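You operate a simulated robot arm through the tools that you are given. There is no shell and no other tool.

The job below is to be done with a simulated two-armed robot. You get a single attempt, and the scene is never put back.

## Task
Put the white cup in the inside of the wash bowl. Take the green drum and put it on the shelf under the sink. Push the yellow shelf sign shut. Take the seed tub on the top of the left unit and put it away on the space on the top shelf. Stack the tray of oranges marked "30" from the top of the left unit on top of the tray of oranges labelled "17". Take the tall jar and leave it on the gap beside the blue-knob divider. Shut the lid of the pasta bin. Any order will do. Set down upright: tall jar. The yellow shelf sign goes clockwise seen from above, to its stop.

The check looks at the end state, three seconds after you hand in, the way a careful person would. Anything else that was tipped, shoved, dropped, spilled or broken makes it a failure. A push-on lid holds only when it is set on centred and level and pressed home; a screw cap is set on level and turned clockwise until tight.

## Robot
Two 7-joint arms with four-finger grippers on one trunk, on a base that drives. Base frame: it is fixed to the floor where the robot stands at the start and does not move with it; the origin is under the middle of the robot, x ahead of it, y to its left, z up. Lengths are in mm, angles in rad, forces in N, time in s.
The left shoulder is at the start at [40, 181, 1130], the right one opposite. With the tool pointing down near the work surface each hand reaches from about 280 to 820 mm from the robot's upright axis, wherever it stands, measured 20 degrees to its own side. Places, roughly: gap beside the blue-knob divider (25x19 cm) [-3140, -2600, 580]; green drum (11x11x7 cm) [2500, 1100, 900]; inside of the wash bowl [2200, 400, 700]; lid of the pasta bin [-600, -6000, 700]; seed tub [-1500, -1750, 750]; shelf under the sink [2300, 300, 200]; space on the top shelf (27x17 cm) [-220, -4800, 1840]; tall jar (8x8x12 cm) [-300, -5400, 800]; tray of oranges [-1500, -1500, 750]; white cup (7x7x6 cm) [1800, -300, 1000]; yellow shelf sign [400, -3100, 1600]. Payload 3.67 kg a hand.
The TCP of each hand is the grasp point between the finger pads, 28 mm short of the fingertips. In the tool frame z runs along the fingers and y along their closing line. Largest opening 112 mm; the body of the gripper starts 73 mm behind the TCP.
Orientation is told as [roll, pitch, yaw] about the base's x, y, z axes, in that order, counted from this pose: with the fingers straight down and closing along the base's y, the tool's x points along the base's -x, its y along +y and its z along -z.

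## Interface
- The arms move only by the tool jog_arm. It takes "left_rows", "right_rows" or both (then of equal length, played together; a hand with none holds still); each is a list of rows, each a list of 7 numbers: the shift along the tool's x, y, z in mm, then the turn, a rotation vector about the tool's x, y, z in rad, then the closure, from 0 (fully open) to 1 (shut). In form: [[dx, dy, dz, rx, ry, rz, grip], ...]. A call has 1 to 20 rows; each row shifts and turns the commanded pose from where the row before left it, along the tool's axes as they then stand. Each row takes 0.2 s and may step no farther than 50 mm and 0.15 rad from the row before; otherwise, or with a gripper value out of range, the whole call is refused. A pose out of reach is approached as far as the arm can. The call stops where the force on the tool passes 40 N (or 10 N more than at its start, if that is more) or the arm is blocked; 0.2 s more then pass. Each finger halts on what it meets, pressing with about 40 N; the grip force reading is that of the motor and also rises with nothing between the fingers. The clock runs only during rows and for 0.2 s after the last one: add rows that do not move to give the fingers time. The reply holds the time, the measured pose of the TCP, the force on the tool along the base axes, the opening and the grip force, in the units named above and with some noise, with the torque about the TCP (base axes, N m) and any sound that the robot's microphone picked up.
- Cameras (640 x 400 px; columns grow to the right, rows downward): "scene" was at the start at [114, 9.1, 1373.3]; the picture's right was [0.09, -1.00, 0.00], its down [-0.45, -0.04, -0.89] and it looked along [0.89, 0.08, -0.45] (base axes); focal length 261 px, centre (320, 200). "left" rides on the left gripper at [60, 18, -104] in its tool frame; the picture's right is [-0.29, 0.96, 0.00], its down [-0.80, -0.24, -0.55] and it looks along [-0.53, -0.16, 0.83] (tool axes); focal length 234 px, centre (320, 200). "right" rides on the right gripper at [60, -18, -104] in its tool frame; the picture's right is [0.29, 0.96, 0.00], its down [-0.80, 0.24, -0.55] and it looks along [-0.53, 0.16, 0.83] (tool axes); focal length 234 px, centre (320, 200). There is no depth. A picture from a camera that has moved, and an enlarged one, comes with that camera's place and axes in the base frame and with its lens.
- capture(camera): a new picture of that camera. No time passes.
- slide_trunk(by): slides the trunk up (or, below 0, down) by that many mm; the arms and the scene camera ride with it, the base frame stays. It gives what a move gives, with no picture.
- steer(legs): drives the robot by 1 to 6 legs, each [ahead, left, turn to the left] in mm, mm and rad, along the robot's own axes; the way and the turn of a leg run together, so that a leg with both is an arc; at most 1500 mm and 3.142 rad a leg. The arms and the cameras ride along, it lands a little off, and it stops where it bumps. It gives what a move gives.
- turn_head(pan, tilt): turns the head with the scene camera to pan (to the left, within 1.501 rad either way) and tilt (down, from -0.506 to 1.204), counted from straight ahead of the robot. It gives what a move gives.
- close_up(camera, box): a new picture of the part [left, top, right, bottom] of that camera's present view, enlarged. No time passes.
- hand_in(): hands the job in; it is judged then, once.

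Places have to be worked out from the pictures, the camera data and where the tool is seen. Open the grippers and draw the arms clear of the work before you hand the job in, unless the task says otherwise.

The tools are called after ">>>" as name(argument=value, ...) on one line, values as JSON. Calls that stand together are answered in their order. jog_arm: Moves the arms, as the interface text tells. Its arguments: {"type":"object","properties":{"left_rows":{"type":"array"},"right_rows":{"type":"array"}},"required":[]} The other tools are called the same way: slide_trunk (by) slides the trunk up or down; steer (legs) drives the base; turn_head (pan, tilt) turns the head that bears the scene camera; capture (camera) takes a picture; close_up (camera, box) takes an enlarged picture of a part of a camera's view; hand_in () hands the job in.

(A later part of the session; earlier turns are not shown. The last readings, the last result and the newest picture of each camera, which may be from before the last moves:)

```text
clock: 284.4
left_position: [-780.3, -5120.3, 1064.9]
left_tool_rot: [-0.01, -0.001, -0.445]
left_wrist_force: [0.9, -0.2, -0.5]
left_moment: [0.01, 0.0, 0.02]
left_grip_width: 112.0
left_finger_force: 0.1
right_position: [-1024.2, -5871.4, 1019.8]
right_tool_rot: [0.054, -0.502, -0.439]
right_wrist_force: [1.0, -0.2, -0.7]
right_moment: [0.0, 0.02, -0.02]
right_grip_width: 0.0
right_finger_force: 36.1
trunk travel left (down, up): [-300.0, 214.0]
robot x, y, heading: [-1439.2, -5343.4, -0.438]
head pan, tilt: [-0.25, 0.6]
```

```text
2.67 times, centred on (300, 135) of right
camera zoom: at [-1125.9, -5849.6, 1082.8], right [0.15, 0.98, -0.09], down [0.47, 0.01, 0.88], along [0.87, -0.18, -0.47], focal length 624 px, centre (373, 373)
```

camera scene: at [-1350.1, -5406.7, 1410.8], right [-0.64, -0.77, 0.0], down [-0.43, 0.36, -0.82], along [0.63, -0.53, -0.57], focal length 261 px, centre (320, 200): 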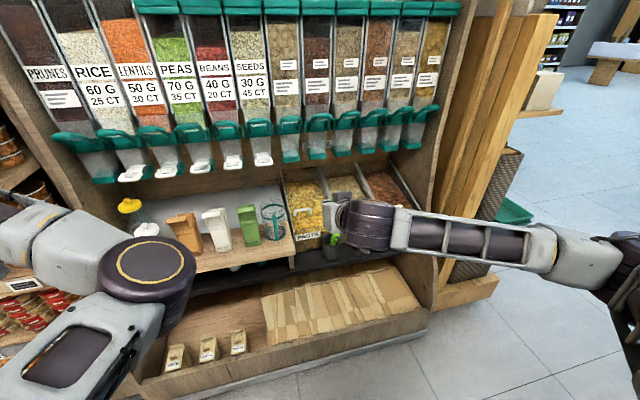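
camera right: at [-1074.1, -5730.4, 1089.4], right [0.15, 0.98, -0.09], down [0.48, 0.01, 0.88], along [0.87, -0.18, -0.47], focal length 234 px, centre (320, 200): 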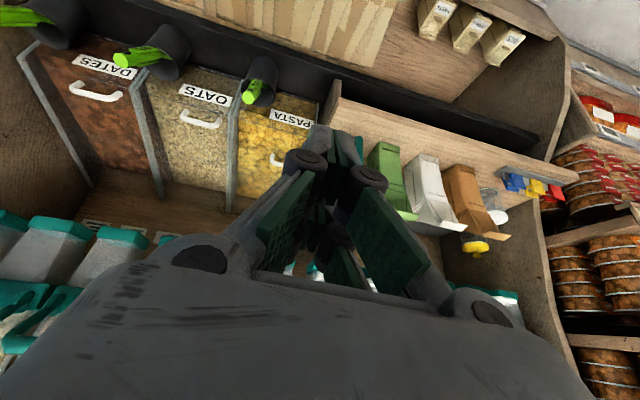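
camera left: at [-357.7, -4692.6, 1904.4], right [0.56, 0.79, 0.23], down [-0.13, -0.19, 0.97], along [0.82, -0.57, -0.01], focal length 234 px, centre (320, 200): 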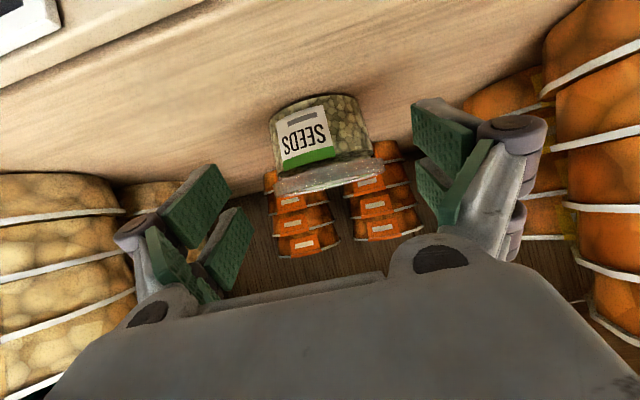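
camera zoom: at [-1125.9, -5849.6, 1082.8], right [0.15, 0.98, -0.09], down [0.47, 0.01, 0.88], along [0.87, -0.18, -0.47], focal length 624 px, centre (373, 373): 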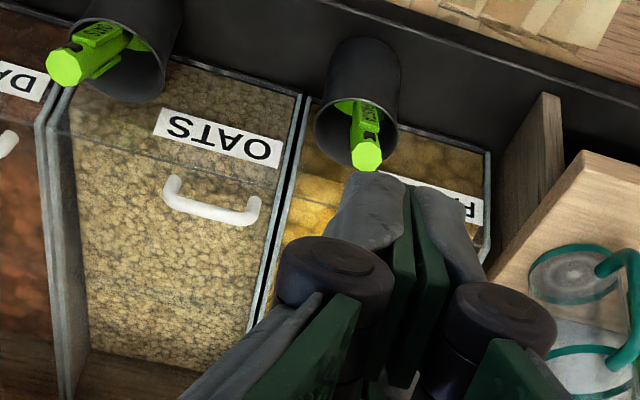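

The evidence favours the lid being slid back about 70 mm. I'll grip the handle across its width with the fingers nearly horizontal and pull it forward. First I'll drive 180 mm closer, then tilt and lower the right hand.

>>> steer(legs=[[180, 0, 0]])

>>> jog_arm(right_rows=[[0, 0, 0, 0, -0.15, 0, 0], [0, 0, 0, 0, -0.15, 0, 0], [0, 0, 0, 0, -0.15, 0, 0], [0, 0, 0, 0, -0.15, 0, 0], [0, 0, 0, 0, -0.12, 0, 0], [0, 42, 0, 0, 0, 0, 0], [0, 42, 0, 0, 0, 0, 0], [0, 42, 0, 0, 0, 0, 0], [37.6, 0, 13.7, 0, 0, 0, 0], [37.6, 0, 13.7, 0, 0, 0, 0], [37.6, 0, 13.7, 0, 0, 0, 0], [37.6, 0, 13.7, 0, 0, 0, 0], [0, 0, 0, 0, 0, 0, 0]])

>>> capture(camera="right")

>>> capture(camera="scene")

```text
clock: 286.0
left_position: [-617.6, -5198.9, 1066.1]
left_tool_rot: [-0.01, -0.002, -0.448]
left_wrist_force: [0.4, -0.2, 0.2]
left_moment: [-0.03, 0.0, -0.04]
left_grip_width: 112.0
left_finger_force: 0.0
right_position: [-863.0, -5950.6, 1020.1]
right_tool_rot: [0.055, -0.5, -0.44]
right_wrist_force: [-0.2, 0.9, -0.1]
right_moment: [0.05, 0.02, -0.02]
right_grip_width: 0.0
right_finger_force: 36.3
trunk travel left (down, up): [-300.0, 214.0]
robot x, y, heading: [-1278.5, -5418.0, -0.445]
head pan, tilt: [-0.25, 0.6]
```

```text
clock: 288.8
left_position: [-618.7, -5198.2, 1065.2]
left_tool_rot: [-0.009, -0.002, -0.446]
left_wrist_force: [0.4, 0.0, 0.0]
left_moment: [-0.02, -0.01, 0.0]
left_grip_width: 111.9
left_finger_force: 0.0
right_position: [-799.4, -5762.7, 930.6]
right_tool_rot: [0.105, -1.152, -0.522]
right_wrist_force: [-0.3, 0.6, -0.1]
right_moment: [-0.01, -0.03, -0.01]
right_grip_width: 111.8
right_finger_force: 0.0
right hand out of reach, approached as far as the arm can: row 5, 7, 9, 10, 11, 12
trunk travel left (down, up): [-300.0, 214.0]
robot x, y, heading: [-1273.0, -5416.5, -0.44]
head pan, tilt: [-0.25, 0.6]
```

```text
taken
camera right: at [-914.7, -5730.2, 918.2], right [0.29, 0.93, -0.22], down [-0.09, 0.26, 0.96], along [0.95, -0.26, 0.16], focal length 234 px, centre (320, 200)
```

right: 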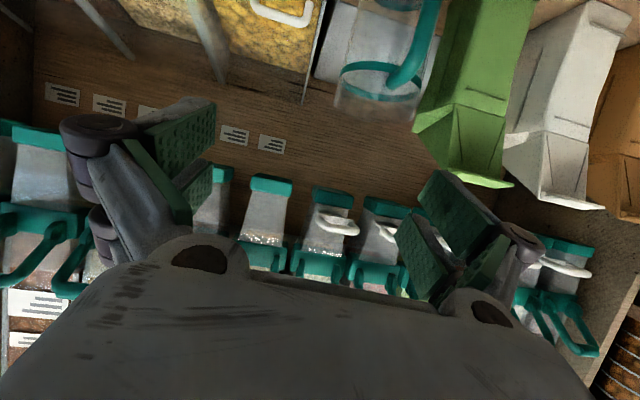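

```text
taken
camera scene: at [-1188.9, -5482.9, 1411.0], right [-0.64, -0.77, 0.0], down [-0.43, 0.36, -0.83], along [0.63, -0.53, -0.56], focal length 261 px, centre (320, 200)
```

scene: 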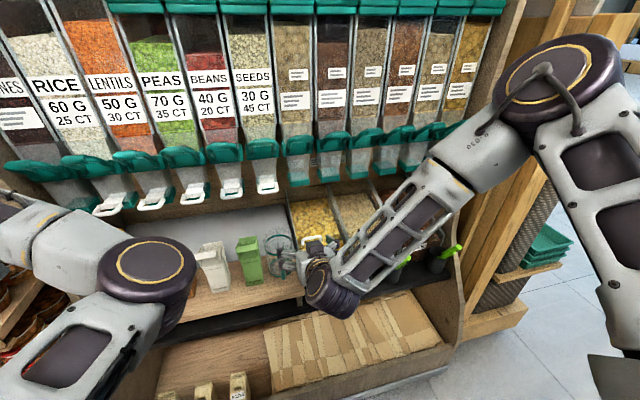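

The hand reached z=930; the handle is about 230 mm ahead and to the right. I'll move to a pre-grasp point in front of it with the fingers open.

>>> jog_arm(right_rows=[[17.2, -16.9, 34.2, 0, 0, 0, 0], [17.2, -16.9, 34.2, 0, 0, 0, 0], [17.2, -16.9, 34.2, 0, 0, 0, 0], [17.2, -16.9, 34.2, 0, 0, 0, 0], [0, 0, 0, 0, 0, 0, 0]])

>>> capture(camera="right")

>>> close_up(camera="scene", box=[240, 170, 440, 310])

```text
clock: 290.0
left_position: [-617.7, -5199.5, 1065.8]
left_tool_rot: [-0.01, -0.004, -0.449]
left_wrist_force: [-0.1, 1.1, -0.1]
left_moment: [0.0, -0.02, -0.01]
left_grip_width: 112.1
left_finger_force: 0.1
right_position: [-686.1, -5789.5, 866.2]
right_tool_rot: [0.102, -1.147, -0.525]
right_wrist_force: [-0.4, 0.2, 0.2]
right_moment: [0.0, 0.0, -0.01]
right_grip_width: 111.9
right_finger_force: 0.1
right hand out of reach, approached as far as the arm can: row 1, 2, 3, 4
trunk travel left (down, up): [-300.0, 214.0]
robot x, y, heading: [-1278.4, -5419.7, -0.444]
head pan, tilt: [-0.25, 0.6]
```

```text
taken
camera right: at [-801.7, -5754.8, 855.2], right [0.3, 0.93, -0.22], down [-0.08, 0.26, 0.96], along [0.95, -0.27, 0.15], focal length 234 px, centre (320, 200)
```

right: 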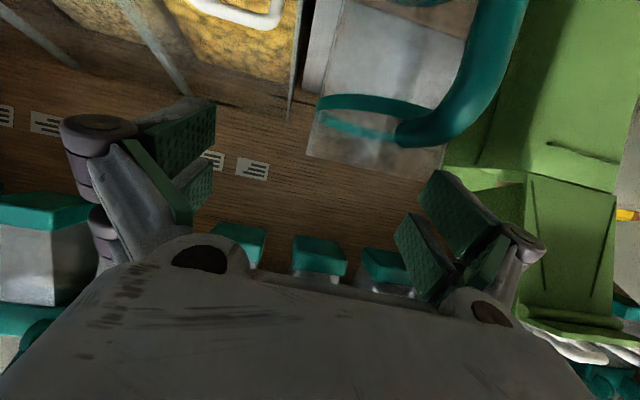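

```text
2.86 times, centred on (340, 240) of scene
camera zoom: at [-1188.3, -5484.2, 1410.8], right [-0.64, -0.77, 0.0], down [-0.43, 0.36, -0.83], along [0.63, -0.53, -0.56], focal length 745 px, centre (263, 86)
```

zoom: 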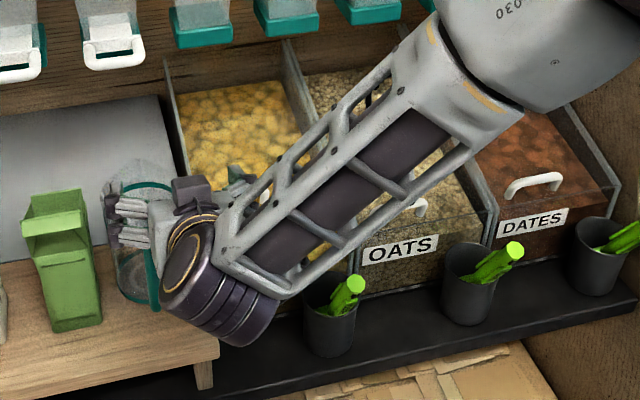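

The arm drifted left toward the clear jug. I'll back off and move it right, clear of the jug, in small moves.

>>> jog_arm(right_rows=[[0, 0, -30, 0, 0, 0, 0], [0, -30, -20, 0, 0, 0, 0], [0, -40, 0, 0, 0, 0, 0], [0, -40, 0, 0, 0, 0, 0], [0, 0, 0, 0, 0, 0, 0]])

>>> capture(camera="right")

>>> capture(camera="scene")

```text
clock: 291.2
left_position: [-617.0, -5199.3, 1064.5]
left_tool_rot: [-0.01, -0.002, -0.447]
left_wrist_force: [1.0, 0.6, -0.7]
left_moment: [-0.02, 0.02, -0.03]
left_grip_width: 112.0
left_finger_force: 0.2
right_position: [-732.4, -5817.7, 933.0]
right_tool_rot: [0.097, -1.142, -0.52]
right_wrist_force: [0.5, 0.6, -0.5]
right_moment: [0.02, -0.02, 0.0]
right_grip_width: 111.9
right_finger_force: 0.0
right hand out of reach, approached as far as the arm can: row 1, 2, 3, 4
trunk travel left (down, up): [-300.0, 214.0]
robot x, y, heading: [-1276.7, -5420.0, -0.445]
head pan, tilt: [-0.25, 0.6]
```

```text
taken
camera right: at [-847.7, -5783.5, 921.1], right [0.3, 0.93, -0.22], down [-0.07, 0.25, 0.96], along [0.95, -0.27, 0.14], focal length 234 px, centre (320, 200)
```

right: 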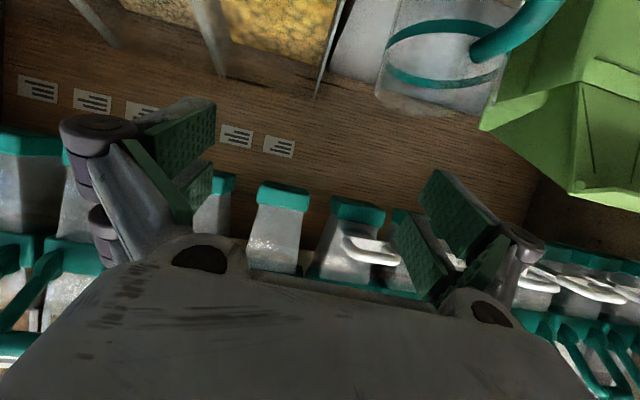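

```text
taken
camera scene: at [-1187.0, -5484.0, 1410.7], right [-0.64, -0.77, 0.0], down [-0.43, 0.36, -0.82], along [0.63, -0.53, -0.57], focal length 261 px, centre (320, 200)
```

scene: 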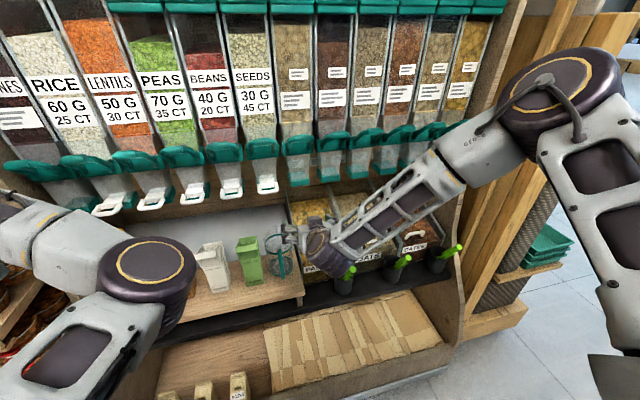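

The steep pitch appears to be at the wrist's limit. I'll reduce the tilt to about 55°, which worked before, and then move right to the pre-grasp point.

>>> jog_arm(right_rows=[[0, 0, 0, 0, 0.09, 0, 0], [0, 0, 0, 0, 0.09, 0, 0], [0, -20, 0, 0, 0, 0, 0], [0, -20, 0, 0, 0, 0, 0], [0, 0, 0, 0, 0, 0, 0]])

>>> capture(camera="right")

```text
clock: 292.4
left_position: [-616.2, -5198.3, 1065.6]
left_tool_rot: [-0.011, -0.002, -0.449]
left_wrist_force: [-0.4, 0.1, -1.3]
left_moment: [0.01, -0.01, 0.02]
left_grip_width: 112.1
left_finger_force: 0.0
right_position: [-747.1, -5853.7, 929.9]
right_tool_rot: [0.089, -0.98, -0.486]
right_wrist_force: [0.3, 1.0, -0.2]
right_moment: [0.01, -0.03, 0.02]
right_grip_width: 111.9
right_finger_force: 0.2
trunk travel left (down, up): [-300.0, 214.0]
robot x, y, heading: [-1273.3, -5420.4, -0.44]
head pan, tilt: [-0.25, 0.6]
```

```text
taken
camera right: at [-864.5, -5822.4, 938.4], right [0.24, 0.95, -0.19], down [0.06, 0.18, 0.98], along [0.97, -0.25, -0.01], focal length 234 px, centre (320, 200)
```

right: 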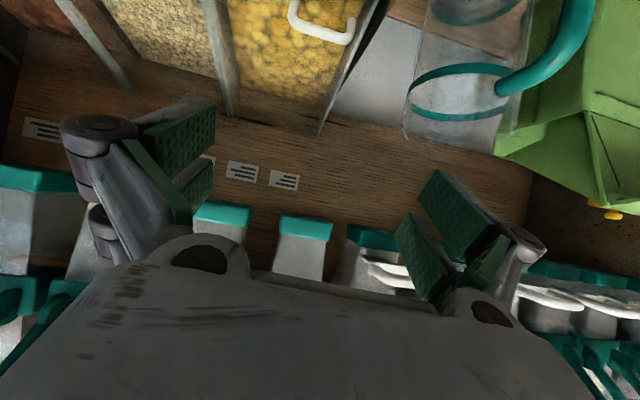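

With the tilt reduced the arm responds properly. Two views from this arm give the handle at (-625, -5916, 741). I'll approach to about 100 mm from the grasp point and re-check.

>>> jog_arm(right_rows=[[34, -9, 20, 0, 0, 0, 0], [34, -9, 20, 0, 0, 0, 0], [0, 0, 30, 0, 0, 0, 0], [0, 0, 20, 0, 0, 0, 0], [0, 0, 0, 0, 0, 0, 0]])

>>> capture(camera="right")

>>> close_up(camera="scene", box=[240, 170, 440, 310])

```text
clock: 293.6
left_position: [-618.2, -5198.7, 1065.1]
left_tool_rot: [-0.009, -0.004, -0.447]
left_wrist_force: [-0.4, 0.0, 0.4]
left_moment: [-0.03, -0.03, -0.03]
left_grip_width: 112.1
left_finger_force: 0.0
right_position: [-716.1, -5875.6, 852.7]
right_tool_rot: [0.089, -0.983, -0.487]
right_wrist_force: [-0.8, -0.2, 0.9]
right_moment: [0.01, -0.01, 0.0]
right_grip_width: 111.9
right_finger_force: 0.2
right hand out of reach, approached as far as the arm can: row 2
trunk travel left (down, up): [-300.0, 214.0]
robot x, y, heading: [-1274.7, -5421.4, -0.448]
head pan, tilt: [-0.25, 0.6]
```

```text
taken
camera right: at [-832.4, -5845.1, 860.2], right [0.24, 0.95, -0.19], down [0.06, 0.18, 0.98], along [0.97, -0.25, -0.01], focal length 234 px, centre (320, 200)
```

right: 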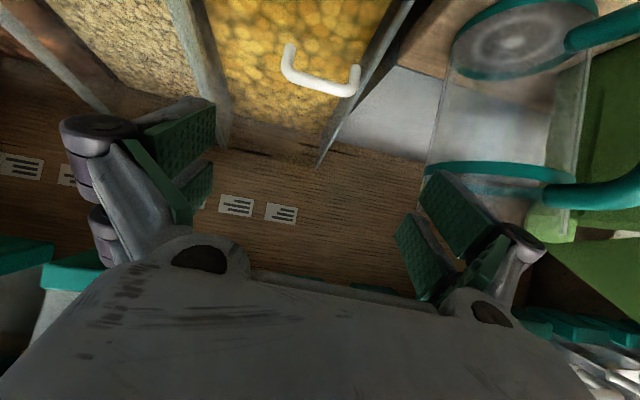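

```text
2.86 times, centred on (340, 240) of scene
camera zoom: at [-1188.2, -5484.1, 1410.8], right [-0.64, -0.77, 0.0], down [-0.43, 0.36, -0.83], along [0.63, -0.53, -0.56], focal length 745 px, centre (263, 86)
```

zoom: 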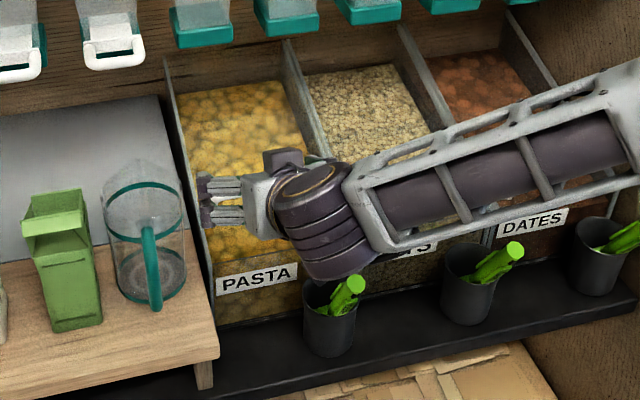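

The handle is centred between the fingers, about 122 mm ahead along the finger axis. I'll advance with a small downward correction.

>>> jog_arm(right_rows=[[12, -3, 30, 0, 0, 0, 0], [12, -4, 30, 0, 0, 0, 0], [0, 0, 20, 0, 0, 0, 0], [0, 0, 0, 0, 0, 0, 0]])

>>> capture(camera="right")

```text
clock: 294.6
left_position: [-617.9, -5199.7, 1066.7]
left_tool_rot: [-0.009, -0.003, -0.447]
left_wrist_force: [-0.1, -0.3, 0.3]
left_moment: [-0.03, -0.02, -0.01]
left_grip_width: 112.0
left_finger_force: 0.1
right_position: [-694.9, -5889.5, 836.0]
right_tool_rot: [0.088, -0.976, -0.487]
right_wrist_force: [-0.3, 0.1, 0.8]
right_moment: [0.0, -0.02, -0.01]
right_grip_width: 112.1
right_finger_force: 0.1
right hand out of reach, approached as far as the arm can: row 1, 2
trunk travel left (down, up): [-300.0, 214.0]
robot x, y, heading: [-1274.8, -5423.5, -0.449]
head pan, tilt: [-0.25, 0.6]
```

```text
taken
camera right: at [-811.7, -5858.1, 844.0], right [0.24, 0.95, -0.19], down [0.06, 0.18, 0.98], along [0.97, -0.25, -0.02], focal length 234 px, centre (320, 200)
```

right: 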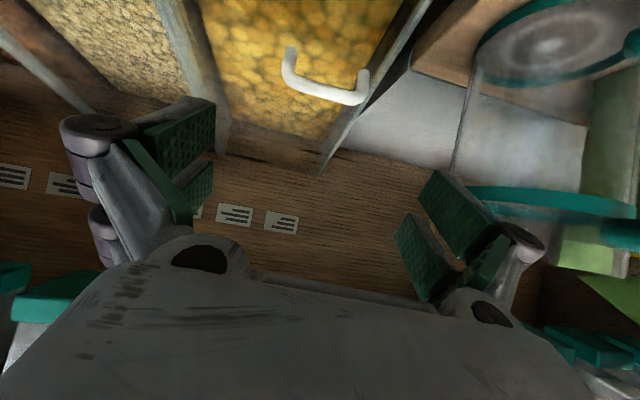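

Downward arm moves hit a limit, but moves along the finger axis work. I'll lower the trunk 30 mm instead, then advance.

>>> slide_trunk(by=-30)

>>> jog_arm(right_rows=[[0, 0, 20, 0, 0, 0, 0], [0, 0, 20, 0, 0, 0, 0], [0, 0, 0, 0, 0, 0, 0]])

>>> capture(camera="right")

>>> close_up(camera="scene", box=[260, 170, 380, 270])

```text
clock: 295.3
left_position: [-617.1, -5199.2, 1036.4]
left_tool_rot: [-0.01, -0.004, -0.446]
left_wrist_force: [0.3, -0.3, -0.4]
left_moment: [0.03, -0.05, 0.02]
left_grip_width: 111.8
left_finger_force: 0.0
right_position: [-696.2, -5889.2, 807.3]
right_tool_rot: [0.088, -0.977, -0.487]
right_wrist_force: [0.0, -0.6, 0.6]
right_moment: [0.02, 0.0, 0.01]
right_grip_width: 112.2
right_finger_force: 0.1
trunk travel left (down, up): [-270.0, 244.0]
robot x, y, heading: [-1274.6, -5421.1, -0.445]
head pan, tilt: [-0.25, 0.6]
```

```text
clock: 296.1
left_position: [-618.2, -5199.6, 1035.9]
left_tool_rot: [-0.01, -0.004, -0.447]
left_wrist_force: [-0.9, -0.4, 0.3]
left_moment: [0.01, -0.02, -0.01]
left_grip_width: 111.8
left_finger_force: 0.0
right_position: [-665.3, -5903.3, 783.1]
right_tool_rot: [0.088, -0.977, -0.486]
right_wrist_force: [-0.4, -0.2, 0.8]
right_moment: [0.03, 0.06, 0.02]
right_grip_width: 111.8
right_finger_force: 0.0
trunk travel left (down, up): [-270.0, 244.0]
robot x, y, heading: [-1277.8, -5418.8, -0.445]
head pan, tilt: [-0.25, 0.6]
```

```text
taken
camera right: at [-780.8, -5871.2, 791.3], right [0.24, 0.95, -0.19], down [0.06, 0.18, 0.98], along [0.97, -0.25, -0.02], focal length 234 px, centre (320, 200)
```

right: 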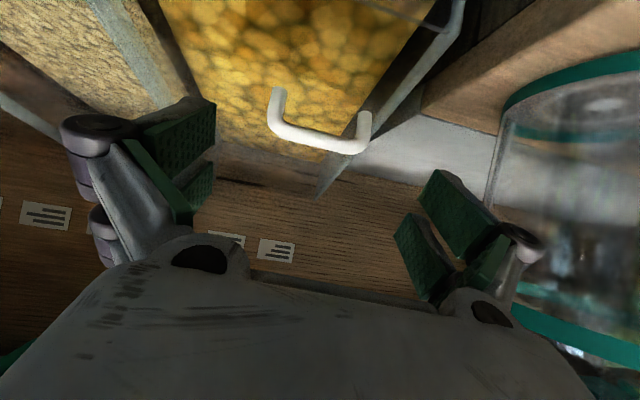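

```text
4.00 times, centred on (320, 220) of scene
camera zoom: at [-1187.8, -5484.3, 1381.2], right [-0.64, -0.77, 0.0], down [-0.43, 0.36, -0.82], along [0.63, -0.53, -0.57], focal length 1043 px, centre (320, 120)
```

zoom: 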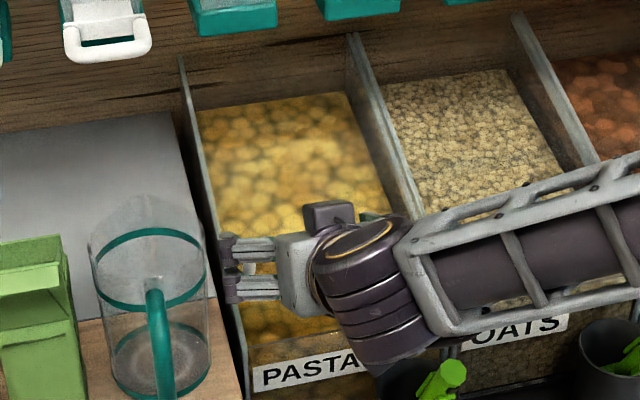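

The handle's left foot is close to the divider, so gripping across it isn't possible. I'll hook it from behind with closed fingers at a steeper angle: back off, close, and tilt to about 42°.

>>> jog_arm(right_rows=[[0, 0, -30, 0, 0, 0, 0.5], [0, 0, -30, 0, 0, 0, 1], [0, 0, -20, 0, 0, 0, 1], [0, 0, 0, 0, 0.125, 0, 1], [0, 0, 0, 0, 0.12, 0, 1], [0, 0, 0, 0, 0, 0, 1]])

>>> capture(camera="right")

```text
clock: 297.5
left_position: [-616.6, -5198.7, 1036.3]
left_tool_rot: [-0.011, -0.004, -0.447]
left_wrist_force: [0.9, 0.2, -0.1]
left_moment: [0.02, -0.01, -0.06]
left_grip_width: 112.0
left_finger_force: 0.0
right_position: [-726.2, -5878.2, 827.1]
right_tool_rot: [0.066, -0.73, -0.459]
right_wrist_force: [-0.2, -0.2, -0.3]
right_moment: [0.02, 0.0, -0.03]
right_grip_width: 0.0
right_finger_force: 35.6
trunk travel left (down, up): [-270.0, 244.0]
robot x, y, heading: [-1277.1, -5422.2, -0.446]
head pan, tilt: [-0.25, 0.6]
```

```text
taken
camera right: at [-837.7, -5849.4, 865.5], right [0.19, 0.97, -0.15], down [0.28, 0.09, 0.96], along [0.94, -0.23, -0.26], focal length 234 px, centre (320, 200)
```

right: 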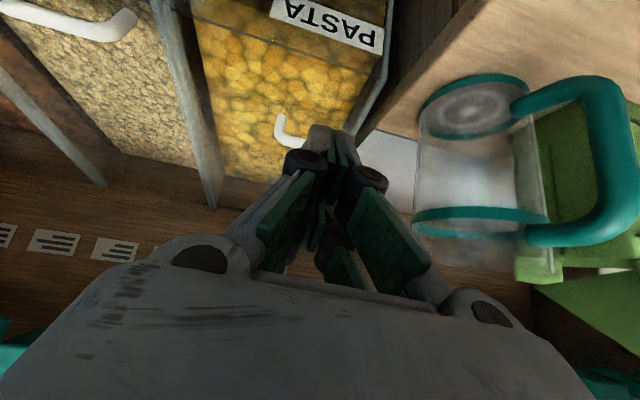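

The pasta handle clearly sits further back than the oats handle. I'll move the closed fingertips over it to a point just behind it.

>>> jog_arm(right_rows=[[-23.9, 0, 30.7, 0, 0, 0, 1], [-23.9, 0, 30.7, 0, 0, 0, 1], [-23.9, 0, 30.7, 0, 0, 0, 1], [-23.9, 0, 30.7, 0, 0, 0, 1], [0, 0, 0, 0, 0, 0, 1]])

>>> capture(camera="right")

>>> close_up(camera="scene", box=[270, 150, 390, 250])

```text
clock: 298.7
left_position: [-618.1, -5200.4, 1037.3]
left_tool_rot: [-0.011, -0.003, -0.447]
left_wrist_force: [0.0, 0.4, -0.5]
left_moment: [0.0, 0.0, -0.02]
left_grip_width: 111.9
left_finger_force: 0.0
right_position: [-585.6, -5936.7, 799.8]
right_tool_rot: [0.066, -0.735, -0.458]
right_wrist_force: [-0.1, -0.2, 0.2]
right_moment: [-0.02, 0.01, 0.0]
right_grip_width: 0.0
right_finger_force: 34.9
trunk travel left (down, up): [-270.0, 244.0]
robot x, y, heading: [-1270.6, -5419.2, -0.447]
head pan, tilt: [-0.25, 0.6]
```

```text
taken
camera right: at [-697.2, -5909.1, 837.1], right [0.19, 0.97, -0.15], down [0.28, 0.09, 0.96], along [0.94, -0.23, -0.25], focal length 234 px, centre (320, 200)
```

right: 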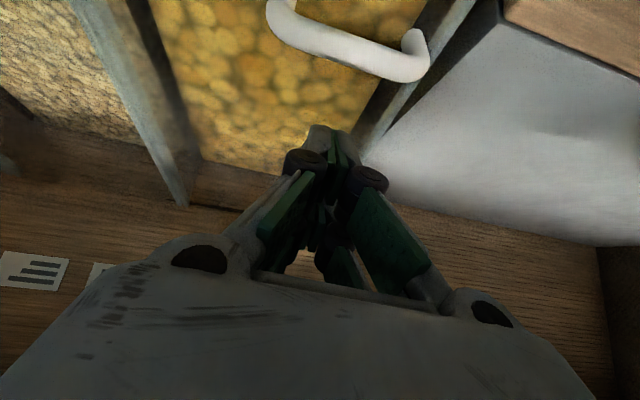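

```text
4.00 times, centred on (330, 200) of scene
camera zoom: at [-1188.7, -5484.5, 1381.2], right [-0.64, -0.77, 0.0], down [-0.43, 0.36, -0.83], along [0.63, -0.53, -0.56], focal length 1043 px, centre (280, 200)
```

zoom: 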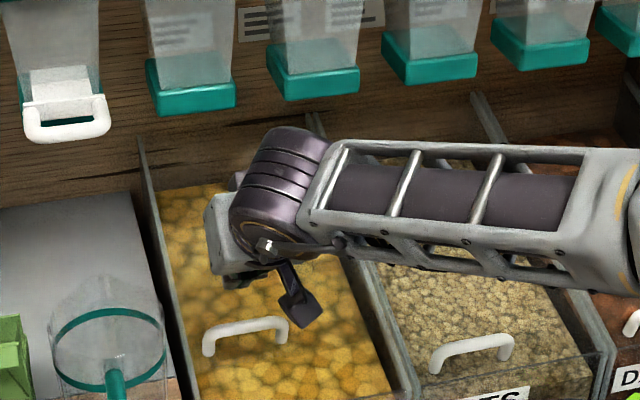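

The fingertips are now behind the handle, and the handle bar is about 35 mm away on the near side. I'll lower slightly and bring the finger's underside against the bar.

>>> jog_arm(right_rows=[[0, -5, 12, 0, 0, 0, 1], [10, 0, 0, 0, 0, 0, 1], [10, 0, 0, 0, 0, 0, 1], [6, 0, 0, 0, 0, 0, 1], [4, 0, 0, 0, 0, 0, 1], [0, 0, 0, 0, 0, 0, 1]])

>>> capture(camera="right")

```text
clock: 300.1
left_position: [-617.6, -5198.7, 1035.6]
left_tool_rot: [-0.011, -0.001, -0.448]
left_wrist_force: [0.0, 0.5, -0.9]
left_moment: [0.02, -0.01, 0.01]
left_grip_width: 111.7
left_finger_force: 0.1
right_position: [-598.5, -5935.7, 771.8]
right_tool_rot: [0.065, -0.733, -0.458]
right_wrist_force: [-0.8, 0.0, -0.2]
right_moment: [-0.03, -0.01, -0.01]
right_grip_width: 0.1
right_finger_force: 36.1
trunk travel left (down, up): [-270.0, 244.0]
robot x, y, heading: [-1278.5, -5419.9, -0.441]
head pan, tilt: [-0.25, 0.6]
```

```text
taken
camera right: at [-710.9, -5907.3, 808.4], right [0.19, 0.97, -0.15], down [0.28, 0.09, 0.96], along [0.94, -0.23, -0.26], focal length 234 px, centre (320, 200)
```

right: 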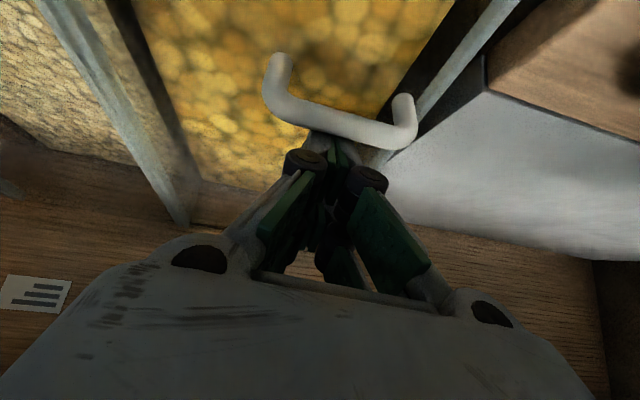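

The bar is now between the camera and the fingertips, as intended. I'll pull toward the robot in small steps.

>>> jog_arm(right_rows=[[5.9, 0, -4, 0, 0, 0, 1], [5.9, 0, -4, 0, 0, 0, 1], [5.9, 0, -5, 0, 0, 0, 1], [5.9, 0, -5, 0, 0, 0, 1], [0, 0, 0, 0, 0, 0, 1]])

>>> capture(camera="right")

>>> close_up(camera="scene", box=[270, 170, 390, 270])

```text
clock: 301.3
left_position: [-617.5, -5199.3, 1034.7]
left_tool_rot: [-0.012, -0.002, -0.447]
left_wrist_force: [0.3, -0.3, 0.1]
left_moment: [-0.03, 0.01, 0.0]
left_grip_width: 112.0
left_finger_force: 0.1
right_position: [-628.2, -5923.0, 768.7]
right_tool_rot: [0.067, -0.734, -0.46]
right_wrist_force: [-0.3, 0.6, -0.9]
right_moment: [0.0, 0.02, -0.01]
right_grip_width: 0.0
right_finger_force: 35.7
trunk travel left (down, up): [-270.0, 244.0]
robot x, y, heading: [-1274.6, -5421.1, -0.443]
head pan, tilt: [-0.25, 0.6]
```

```text
taken
camera right: at [-738.6, -5895.0, 806.3], right [0.19, 0.97, -0.15], down [0.28, 0.09, 0.96], along [0.94, -0.23, -0.26], focal length 234 px, centre (320, 200)
```

right: 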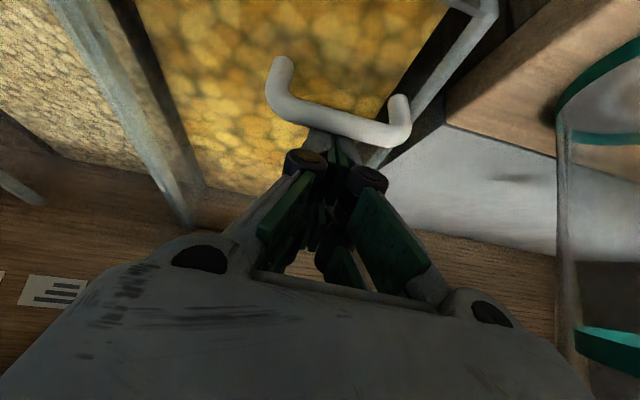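

```text
4.00 times, centred on (330, 220) of scene
camera zoom: at [-1187.4, -5484.3, 1381.1], right [-0.64, -0.77, 0.0], down [-0.43, 0.36, -0.82], along [0.63, -0.53, -0.57], focal length 1043 px, centre (280, 120)
```

zoom: 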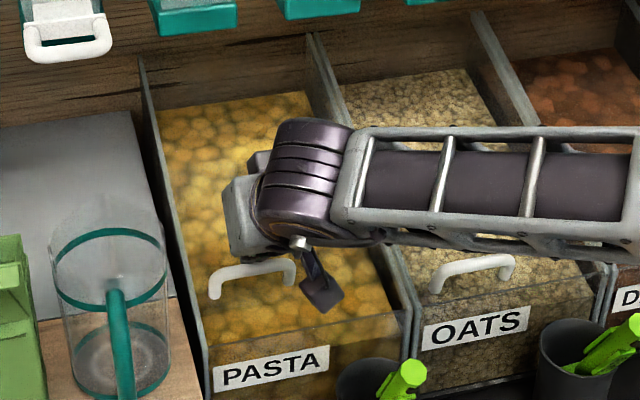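

The handle moved along with the hand, so the lid slides easily. I'll continue pulling until it meets its stop.

>>> jog_arm(right_rows=[[5.9, 0, -5.2, 0, 0, 0, 1], [5.9, 0, -5.2, 0, 0, 0, 1], [5.9, 0, -5.2, 0, 0, 0, 1], [5.9, 0, -5.2, 0, 0, 0, 1], [0, 0, 0, 0, 0, 0, 1]])

>>> capture(camera="right")

>>> close_up(camera="scene", box=[270, 170, 390, 270])

```text
clock: 302.5
left_position: [-617.4, -5199.0, 1035.6]
left_tool_rot: [-0.011, -0.003, -0.446]
left_wrist_force: [0.0, 0.6, 0.0]
left_moment: [0.01, 0.0, -0.01]
left_grip_width: 112.1
left_finger_force: 0.0
right_position: [-656.1, -5911.3, 768.8]
right_tool_rot: [0.065, -0.735, -0.459]
right_wrist_force: [-0.3, 0.4, -0.6]
right_moment: [-0.01, 0.01, -0.03]
right_grip_width: 0.3
right_finger_force: 35.5
trunk travel left (down, up): [-270.0, 244.0]
robot x, y, heading: [-1276.4, -5418.3, -0.444]
head pan, tilt: [-0.25, 0.6]
```

```text
taken
camera right: at [-767.1, -5882.5, 806.0], right [0.19, 0.97, -0.15], down [0.28, 0.09, 0.96], along [0.94, -0.23, -0.26], focal length 234 px, centre (320, 200)
```

right: 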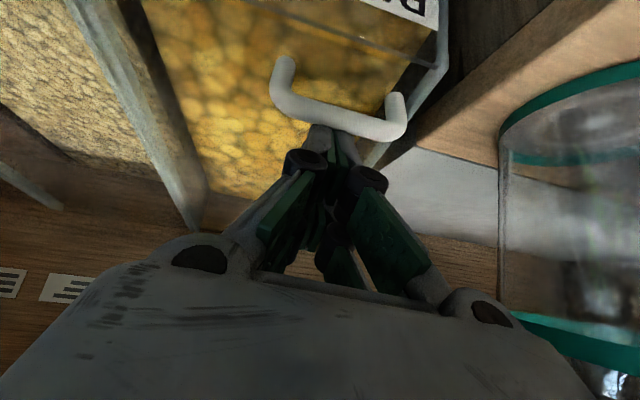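

```text
4.00 times, centred on (330, 220) of scene
camera zoom: at [-1187.4, -5484.4, 1381.1], right [-0.64, -0.77, 0.0], down [-0.43, 0.36, -0.82], along [0.63, -0.53, -0.57], focal length 1043 px, centre (280, 120)
```

zoom: 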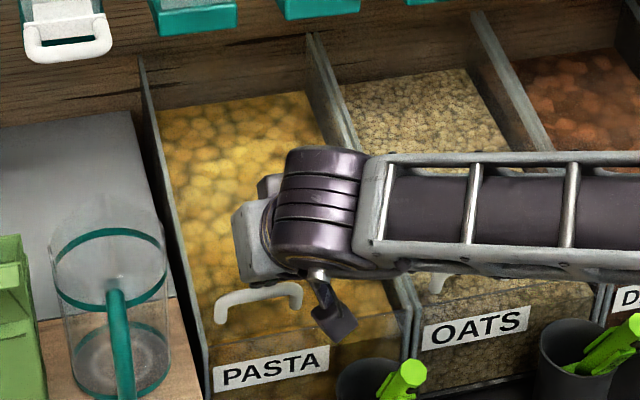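

The lid is nearly at the front. I'll keep pulling until I feel the stop.

>>> jog_arm(right_rows=[[4.5, 0, -4, 0, 0, 0, 1], [4.5, 0, -4, 0, 0, 0, 1], [4.5, 0, -4, 0, 0, 0, 1], [4.5, 0, -4, 0, 0, 0, 1], [4.5, 0, -4, 0, 0, 0, 1], [4.5, 0, -4, 0, 0, 0, 1], [0, 0, 0, 0, 0, 0, 1]])

>>> capture(camera="right")

>>> close_up(camera="scene", box=[270, 170, 390, 270])

```text
clock: 304.1
left_position: [-617.4, -5198.2, 1035.7]
left_tool_rot: [-0.009, -0.001, -0.447]
left_wrist_force: [0.1, -0.3, 0.1]
left_moment: [0.01, -0.01, -0.01]
left_grip_width: 111.9
left_finger_force: 0.1
right_position: [-689.3, -5896.1, 769.2]
right_tool_rot: [0.066, -0.734, -0.46]
right_wrist_force: [-0.2, 0.4, 0.1]
right_moment: [0.01, 0.02, 0.01]
right_grip_width: 0.1
right_finger_force: 35.9
trunk travel left (down, up): [-270.0, 244.0]
robot x, y, heading: [-1273.7, -5424.1, -0.447]
head pan, tilt: [-0.25, 0.6]
```

```text
taken
camera right: at [-800.1, -5868.2, 805.8], right [0.19, 0.97, -0.15], down [0.28, 0.09, 0.96], along [0.94, -0.23, -0.25], focal length 234 px, centre (320, 200)
```

right: 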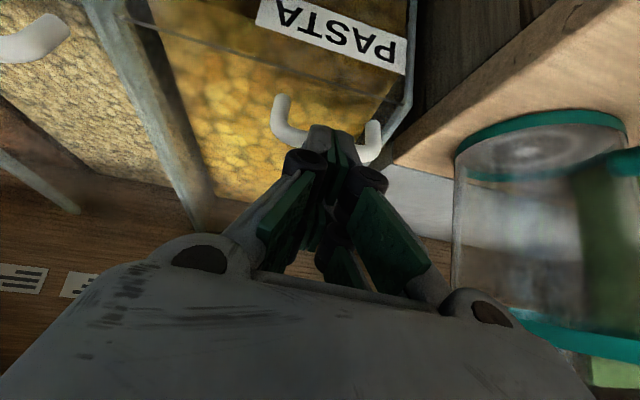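

```text
4.00 times, centred on (330, 220) of scene
camera zoom: at [-1187.4, -5484.4, 1381.1], right [-0.64, -0.77, 0.0], down [-0.43, 0.36, -0.82], along [0.63, -0.53, -0.57], focal length 1043 px, centre (280, 120)
```

zoom: 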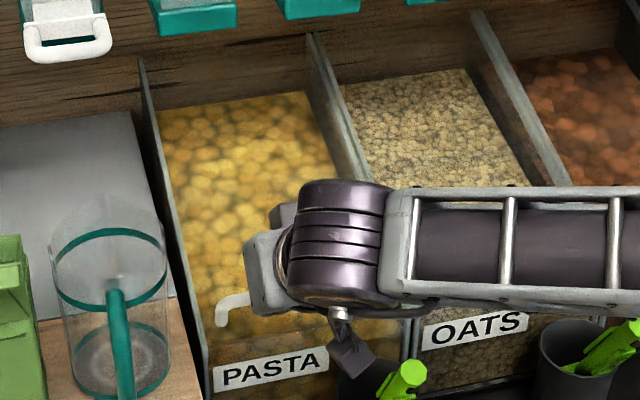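

The finger slipped over the bar, perhaps because the lid reached its stop. I'll lift clear and back off to compare with the other lids.

>>> jog_arm(right_rows=[[-15, 0, -10, 0, 0, 0, 1], [-15, 0, -25, 0, 0, 0, 1], [0, 0, -40, 0, 0, 0, 1], [0, 0, -40, 0, 0, 0, 1], [0, -40, 0, 0, 0, 0, 1], [0, -45, 0, 0, 0, 0, 1], [0, -45, 0, 0, 0, 0, 1], [0, 0, 0, 0, 0, 0, 1]])

>>> close_up(camera="scene", box=[270, 160, 430, 270])

>>> capture(camera="right")

```text
clock: 305.9
left_position: [-616.5, -5198.7, 1034.7]
left_tool_rot: [-0.012, -0.002, -0.447]
left_wrist_force: [0.2, -0.2, 0.5]
left_moment: [0.0, 0.01, -0.01]
left_grip_width: 112.0
left_finger_force: 0.0
right_position: [-792.3, -5997.8, 869.2]
right_tool_rot: [0.065, -0.734, -0.456]
right_wrist_force: [1.2, -0.4, 0.1]
right_moment: [0.0, 0.03, -0.01]
right_grip_width: 0.0
right_finger_force: 35.7
trunk travel left (down, up): [-270.0, 244.0]
robot x, y, heading: [-1278.8, -5422.5, -0.442]
head pan, tilt: [-0.25, 0.6]
```

```text
3.64 times, centred on (350, 215) of scene
camera zoom: at [-1187.0, -5483.8, 1381.1], right [-0.64, -0.77, 0.0], down [-0.43, 0.36, -0.82], along [0.63, -0.53, -0.57], focal length 949 px, centre (211, 146)
```

zoom: 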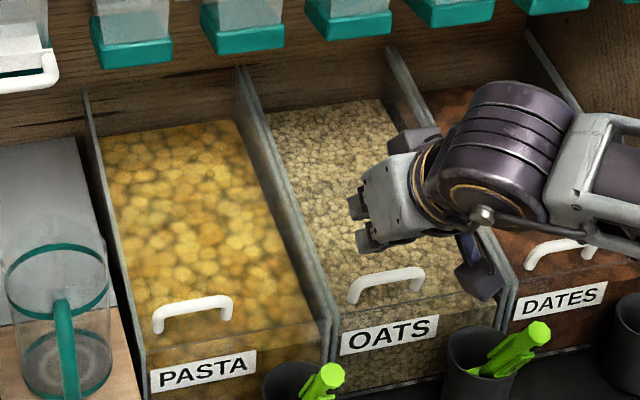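

```text
taken
camera right: at [-904.1, -5969.6, 905.5], right [0.19, 0.97, -0.15], down [0.28, 0.09, 0.96], along [0.94, -0.23, -0.26], focal length 234 px, centre (320, 200)
```

right: 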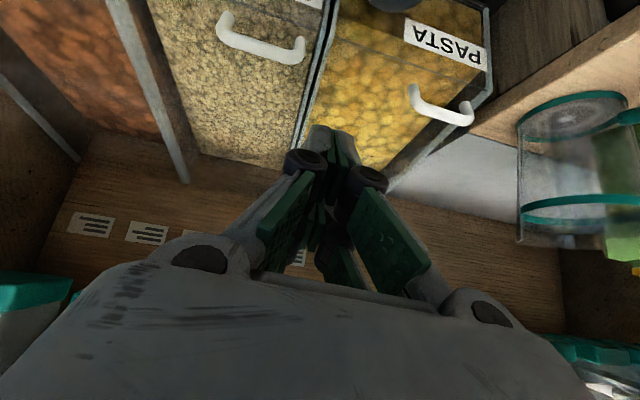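

The handles now look aligned. I'll zoom in from the wrist camera to compare the two lids' fronts precisely.

>>> close_up(camera="right", box=[190, 0, 510, 180])

>>> close_up(camera="scene", box=[295, 215, 385, 272])

```text
2.00 times, centred on (350, 90) of right
camera zoom: at [-904.1, -5969.6, 905.5], right [0.19, 0.97, -0.15], down [0.28, 0.09, 0.96], along [0.94, -0.23, -0.26], focal length 468 px, centre (260, 420)
```

zoom: 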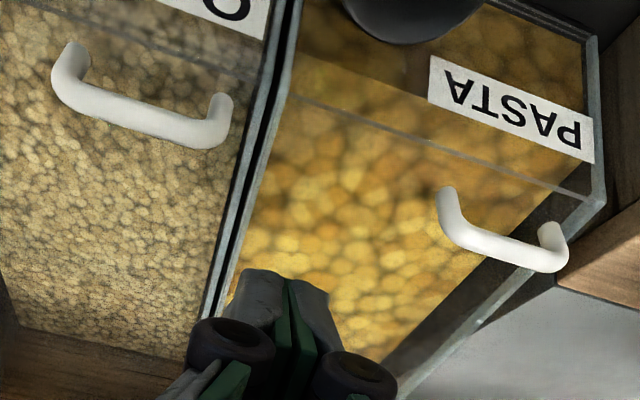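

```text
7.02 times, centred on (340, 244) of scene
camera zoom: at [-1187.0, -5483.8, 1381.1], right [-0.64, -0.77, 0.0], down [-0.43, 0.36, -0.82], along [0.63, -0.53, -0.57], focal length 1830 px, centre (180, -105)
```

zoom: 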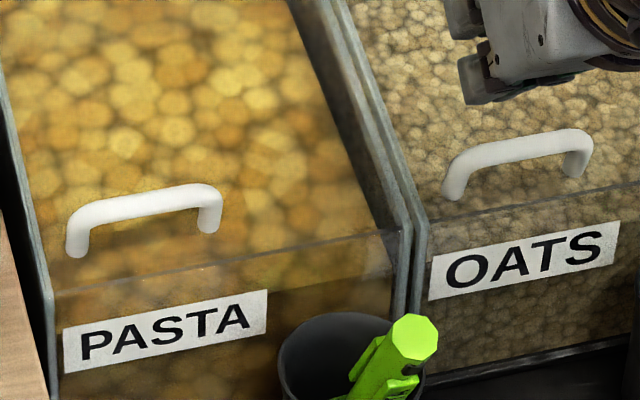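

The pasta lid is still about 10 mm short compared with the oats lid. I'll hook the handle again, a bit deeper this time, and pull the last bit.

>>> jog_arm(right_rows=[[0, 41, 0, 0, 0, 0, 1], [0, 41, 0, 0, 0, 0, 1], [0, 41, 0, 0, 0, 0, 1], [-7.4, 0, 32, 0, 0, 0, 1], [-7.4, 0, 32, 0, 0, 0, 1], [-7.4, 0, 32, 0, 0, 0, 1], [-7.4, 0, 32, 0, 0, 0, 1], [0, 0, 0, 0, 0, 0, 1]])

>>> capture(camera="right")

```text
clock: 307.7
left_position: [-617.5, -5199.5, 1035.9]
left_tool_rot: [-0.012, -0.004, -0.447]
left_wrist_force: [-0.6, -0.2, -0.7]
left_moment: [-0.02, -0.03, 0.03]
left_grip_width: 112.1
left_finger_force: 0.2
right_position: [-643.7, -5925.9, 801.0]
right_tool_rot: [0.068, -0.734, -0.459]
right_wrist_force: [-0.3, -0.1, 0.4]
right_moment: [-0.01, -0.02, 0.02]
right_grip_width: 0.2
right_finger_force: 35.0
trunk travel left (down, up): [-270.0, 244.0]
robot x, y, heading: [-1276.1, -5421.2, -0.449]
head pan, tilt: [-0.25, 0.6]
```

```text
taken
camera right: at [-755.6, -5898.0, 836.8], right [0.19, 0.97, -0.15], down [0.28, 0.09, 0.96], along [0.94, -0.23, -0.25], focal length 234 px, centre (320, 200)
```

right: 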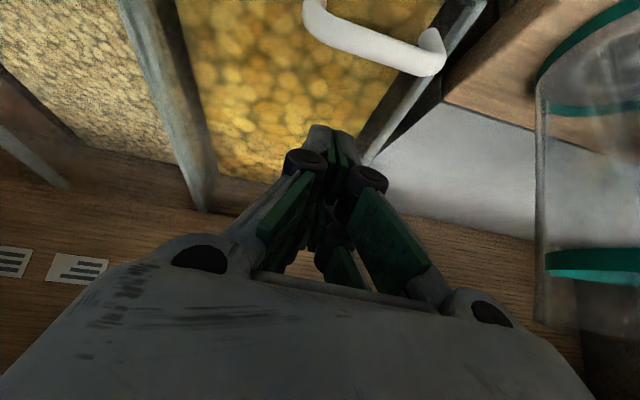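

The handle is about 37 mm in front of the finger's underside. I'll go down 22 mm along the axis, close the gap, and pull.

>>> jog_arm(right_rows=[[0, 4, 22, 0, 0, 0, 1], [10, 0, 0, 0, 0, 0, 1], [10, 0, 0, 0, 0, 0, 1], [10, 0, 0, 0, 0, 0, 1], [0, 0, 0, 0, 0, 0, 1]])

>>> capture(camera="right")

```text
clock: 308.9
left_position: [-616.0, -5199.6, 1036.1]
left_tool_rot: [-0.009, -0.001, -0.447]
left_wrist_force: [0.4, 0.7, 0.6]
left_moment: [-0.02, -0.02, -0.02]
left_grip_width: 112.2
left_finger_force: 0.0
right_position: [-648.5, -5917.1, 762.9]
right_tool_rot: [0.065, -0.734, -0.459]
right_wrist_force: [0.0, 0.4, 0.2]
right_moment: [0.04, -0.01, -0.01]
right_grip_width: 0.1
right_finger_force: 35.9
trunk travel left (down, up): [-270.0, 244.0]
robot x, y, heading: [-1275.9, -5422.3, -0.447]
head pan, tilt: [-0.25, 0.6]
```

```text
taken
camera right: at [-760.2, -5888.9, 799.2], right [0.19, 0.97, -0.15], down [0.28, 0.09, 0.96], along [0.94, -0.23, -0.26], focal length 234 px, centre (320, 200)
```

right: 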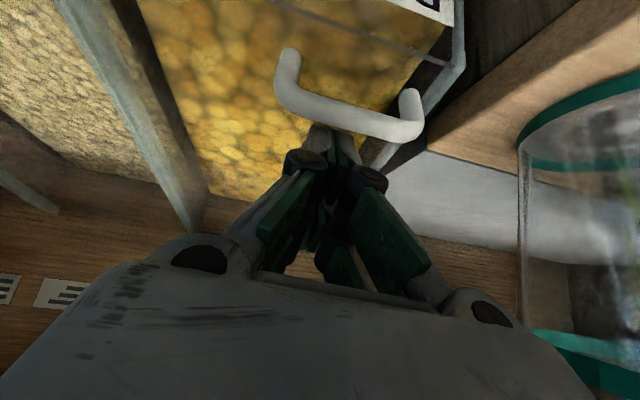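

The bar is hooked again. I'll pull slowly in 5 mm steps.

>>> jog_arm(right_rows=[[3.9, 0, -3.1, 0, 0, 0, 1], [3.9, 0, -3.1, 0, 0, 0, 1], [3.9, 0, -3.1, 0, 0, 0, 1], [3.9, 0, -3.1, 0, 0, 0, 1], [0, 0, 0, 0, 0, 0, 1]])

>>> capture(camera="right")

>>> close_up(camera="scene", box=[295, 215, 385, 272])

```text
clock: 310.1
left_position: [-616.7, -5199.5, 1034.5]
left_tool_rot: [-0.009, -0.002, -0.447]
left_wrist_force: [0.3, -0.7, -0.6]
left_moment: [0.0, 0.01, 0.02]
left_grip_width: 112.1
left_finger_force: 0.0
right_position: [-663.8, -5909.4, 764.0]
right_tool_rot: [0.066, -0.736, -0.459]
right_wrist_force: [15.2, -8.2, 7.3]
right_moment: [-0.31, -0.52, 0.02]
right_grip_width: 6.0
right_finger_force: 35.5
trunk travel left (down, up): [-270.0, 244.0]
robot x, y, heading: [-1277.1, -5414.5, -0.449]
head pan, tilt: [-0.25, 0.6]
```

```text
taken
camera right: at [-776.1, -5881.9, 800.2], right [0.19, 0.97, -0.15], down [0.28, 0.09, 0.96], along [0.94, -0.23, -0.25], focal length 234 px, centre (320, 200)
```

right: 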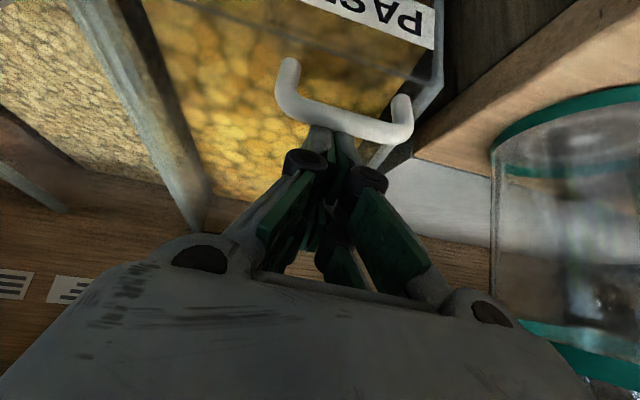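

```text
7.02 times, centred on (340, 244) of scene
camera zoom: at [-1186.6, -5484.8, 1381.1], right [-0.64, -0.77, 0.0], down [-0.44, 0.36, -0.82], along [0.63, -0.53, -0.57], focal length 1830 px, centre (180, -105)
```

zoom: 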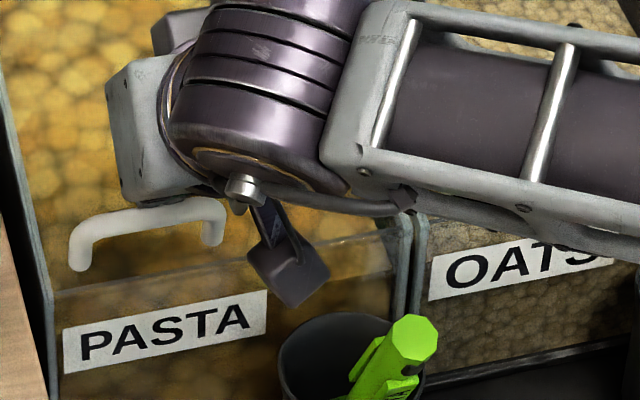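

Resistance of about 17 N and the handle gap matching the oats bin show that the pasta lid is shut. I'll disengage upward and back off.

>>> jog_arm(right_rows=[[-10, 0, 0, 0, 0, 0, 1], [-20, 0, 0, 0, 0, 0, 1], [-20, 0, -20, 0, 0, 0, 1], [0, 0, -40, 0, 0, 0, 1], [0, 0, -40, 0, 0, 0, 1], [0, 0, -40, 0, 0, 0, 1], [0, -45, 0, 0, 0, 0, 1], [0, -45, 0, 0, 0, 0, 1], [0, -45, 0, 0, 0, 0, 1], [0, 0, 0, 0, 0, 0, 1]])

>>> close_up(camera="scene", box=[280, 180, 420, 272])

```text
clock: 312.3
left_position: [-616.9, -5199.3, 1036.3]
left_tool_rot: [-0.011, -0.002, -0.446]
left_wrist_force: [0.1, 0.1, 0.7]
left_moment: [-0.02, 0.03, -0.01]
left_grip_width: 112.1
left_finger_force: 0.1
right_position: [-774.4, -6015.6, 892.4]
right_tool_rot: [0.065, -0.731, -0.458]
right_wrist_force: [0.5, 0.3, 0.7]
right_moment: [0.02, -0.02, -0.04]
right_grip_width: 0.0
right_finger_force: 35.9
trunk travel left (down, up): [-270.0, 244.0]
robot x, y, heading: [-1275.9, -5420.9, -0.444]
head pan, tilt: [-0.25, 0.6]
```

```text
4.35 times, centred on (350, 226) of scene
camera zoom: at [-1187.0, -5483.9, 1381.1], right [-0.64, -0.77, 0.0], down [-0.43, 0.36, -0.82], along [0.63, -0.53, -0.57], focal length 1134 px, centre (190, 87)
```

zoom: 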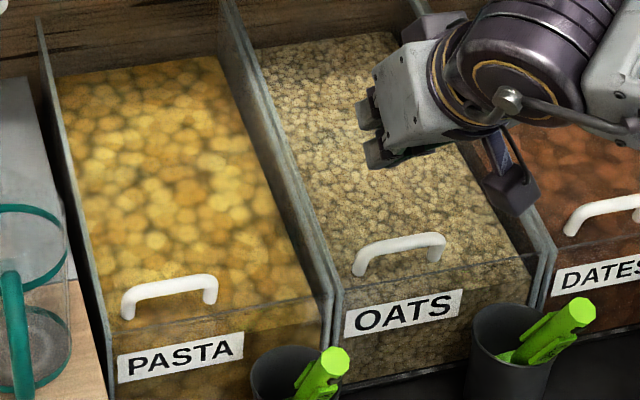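

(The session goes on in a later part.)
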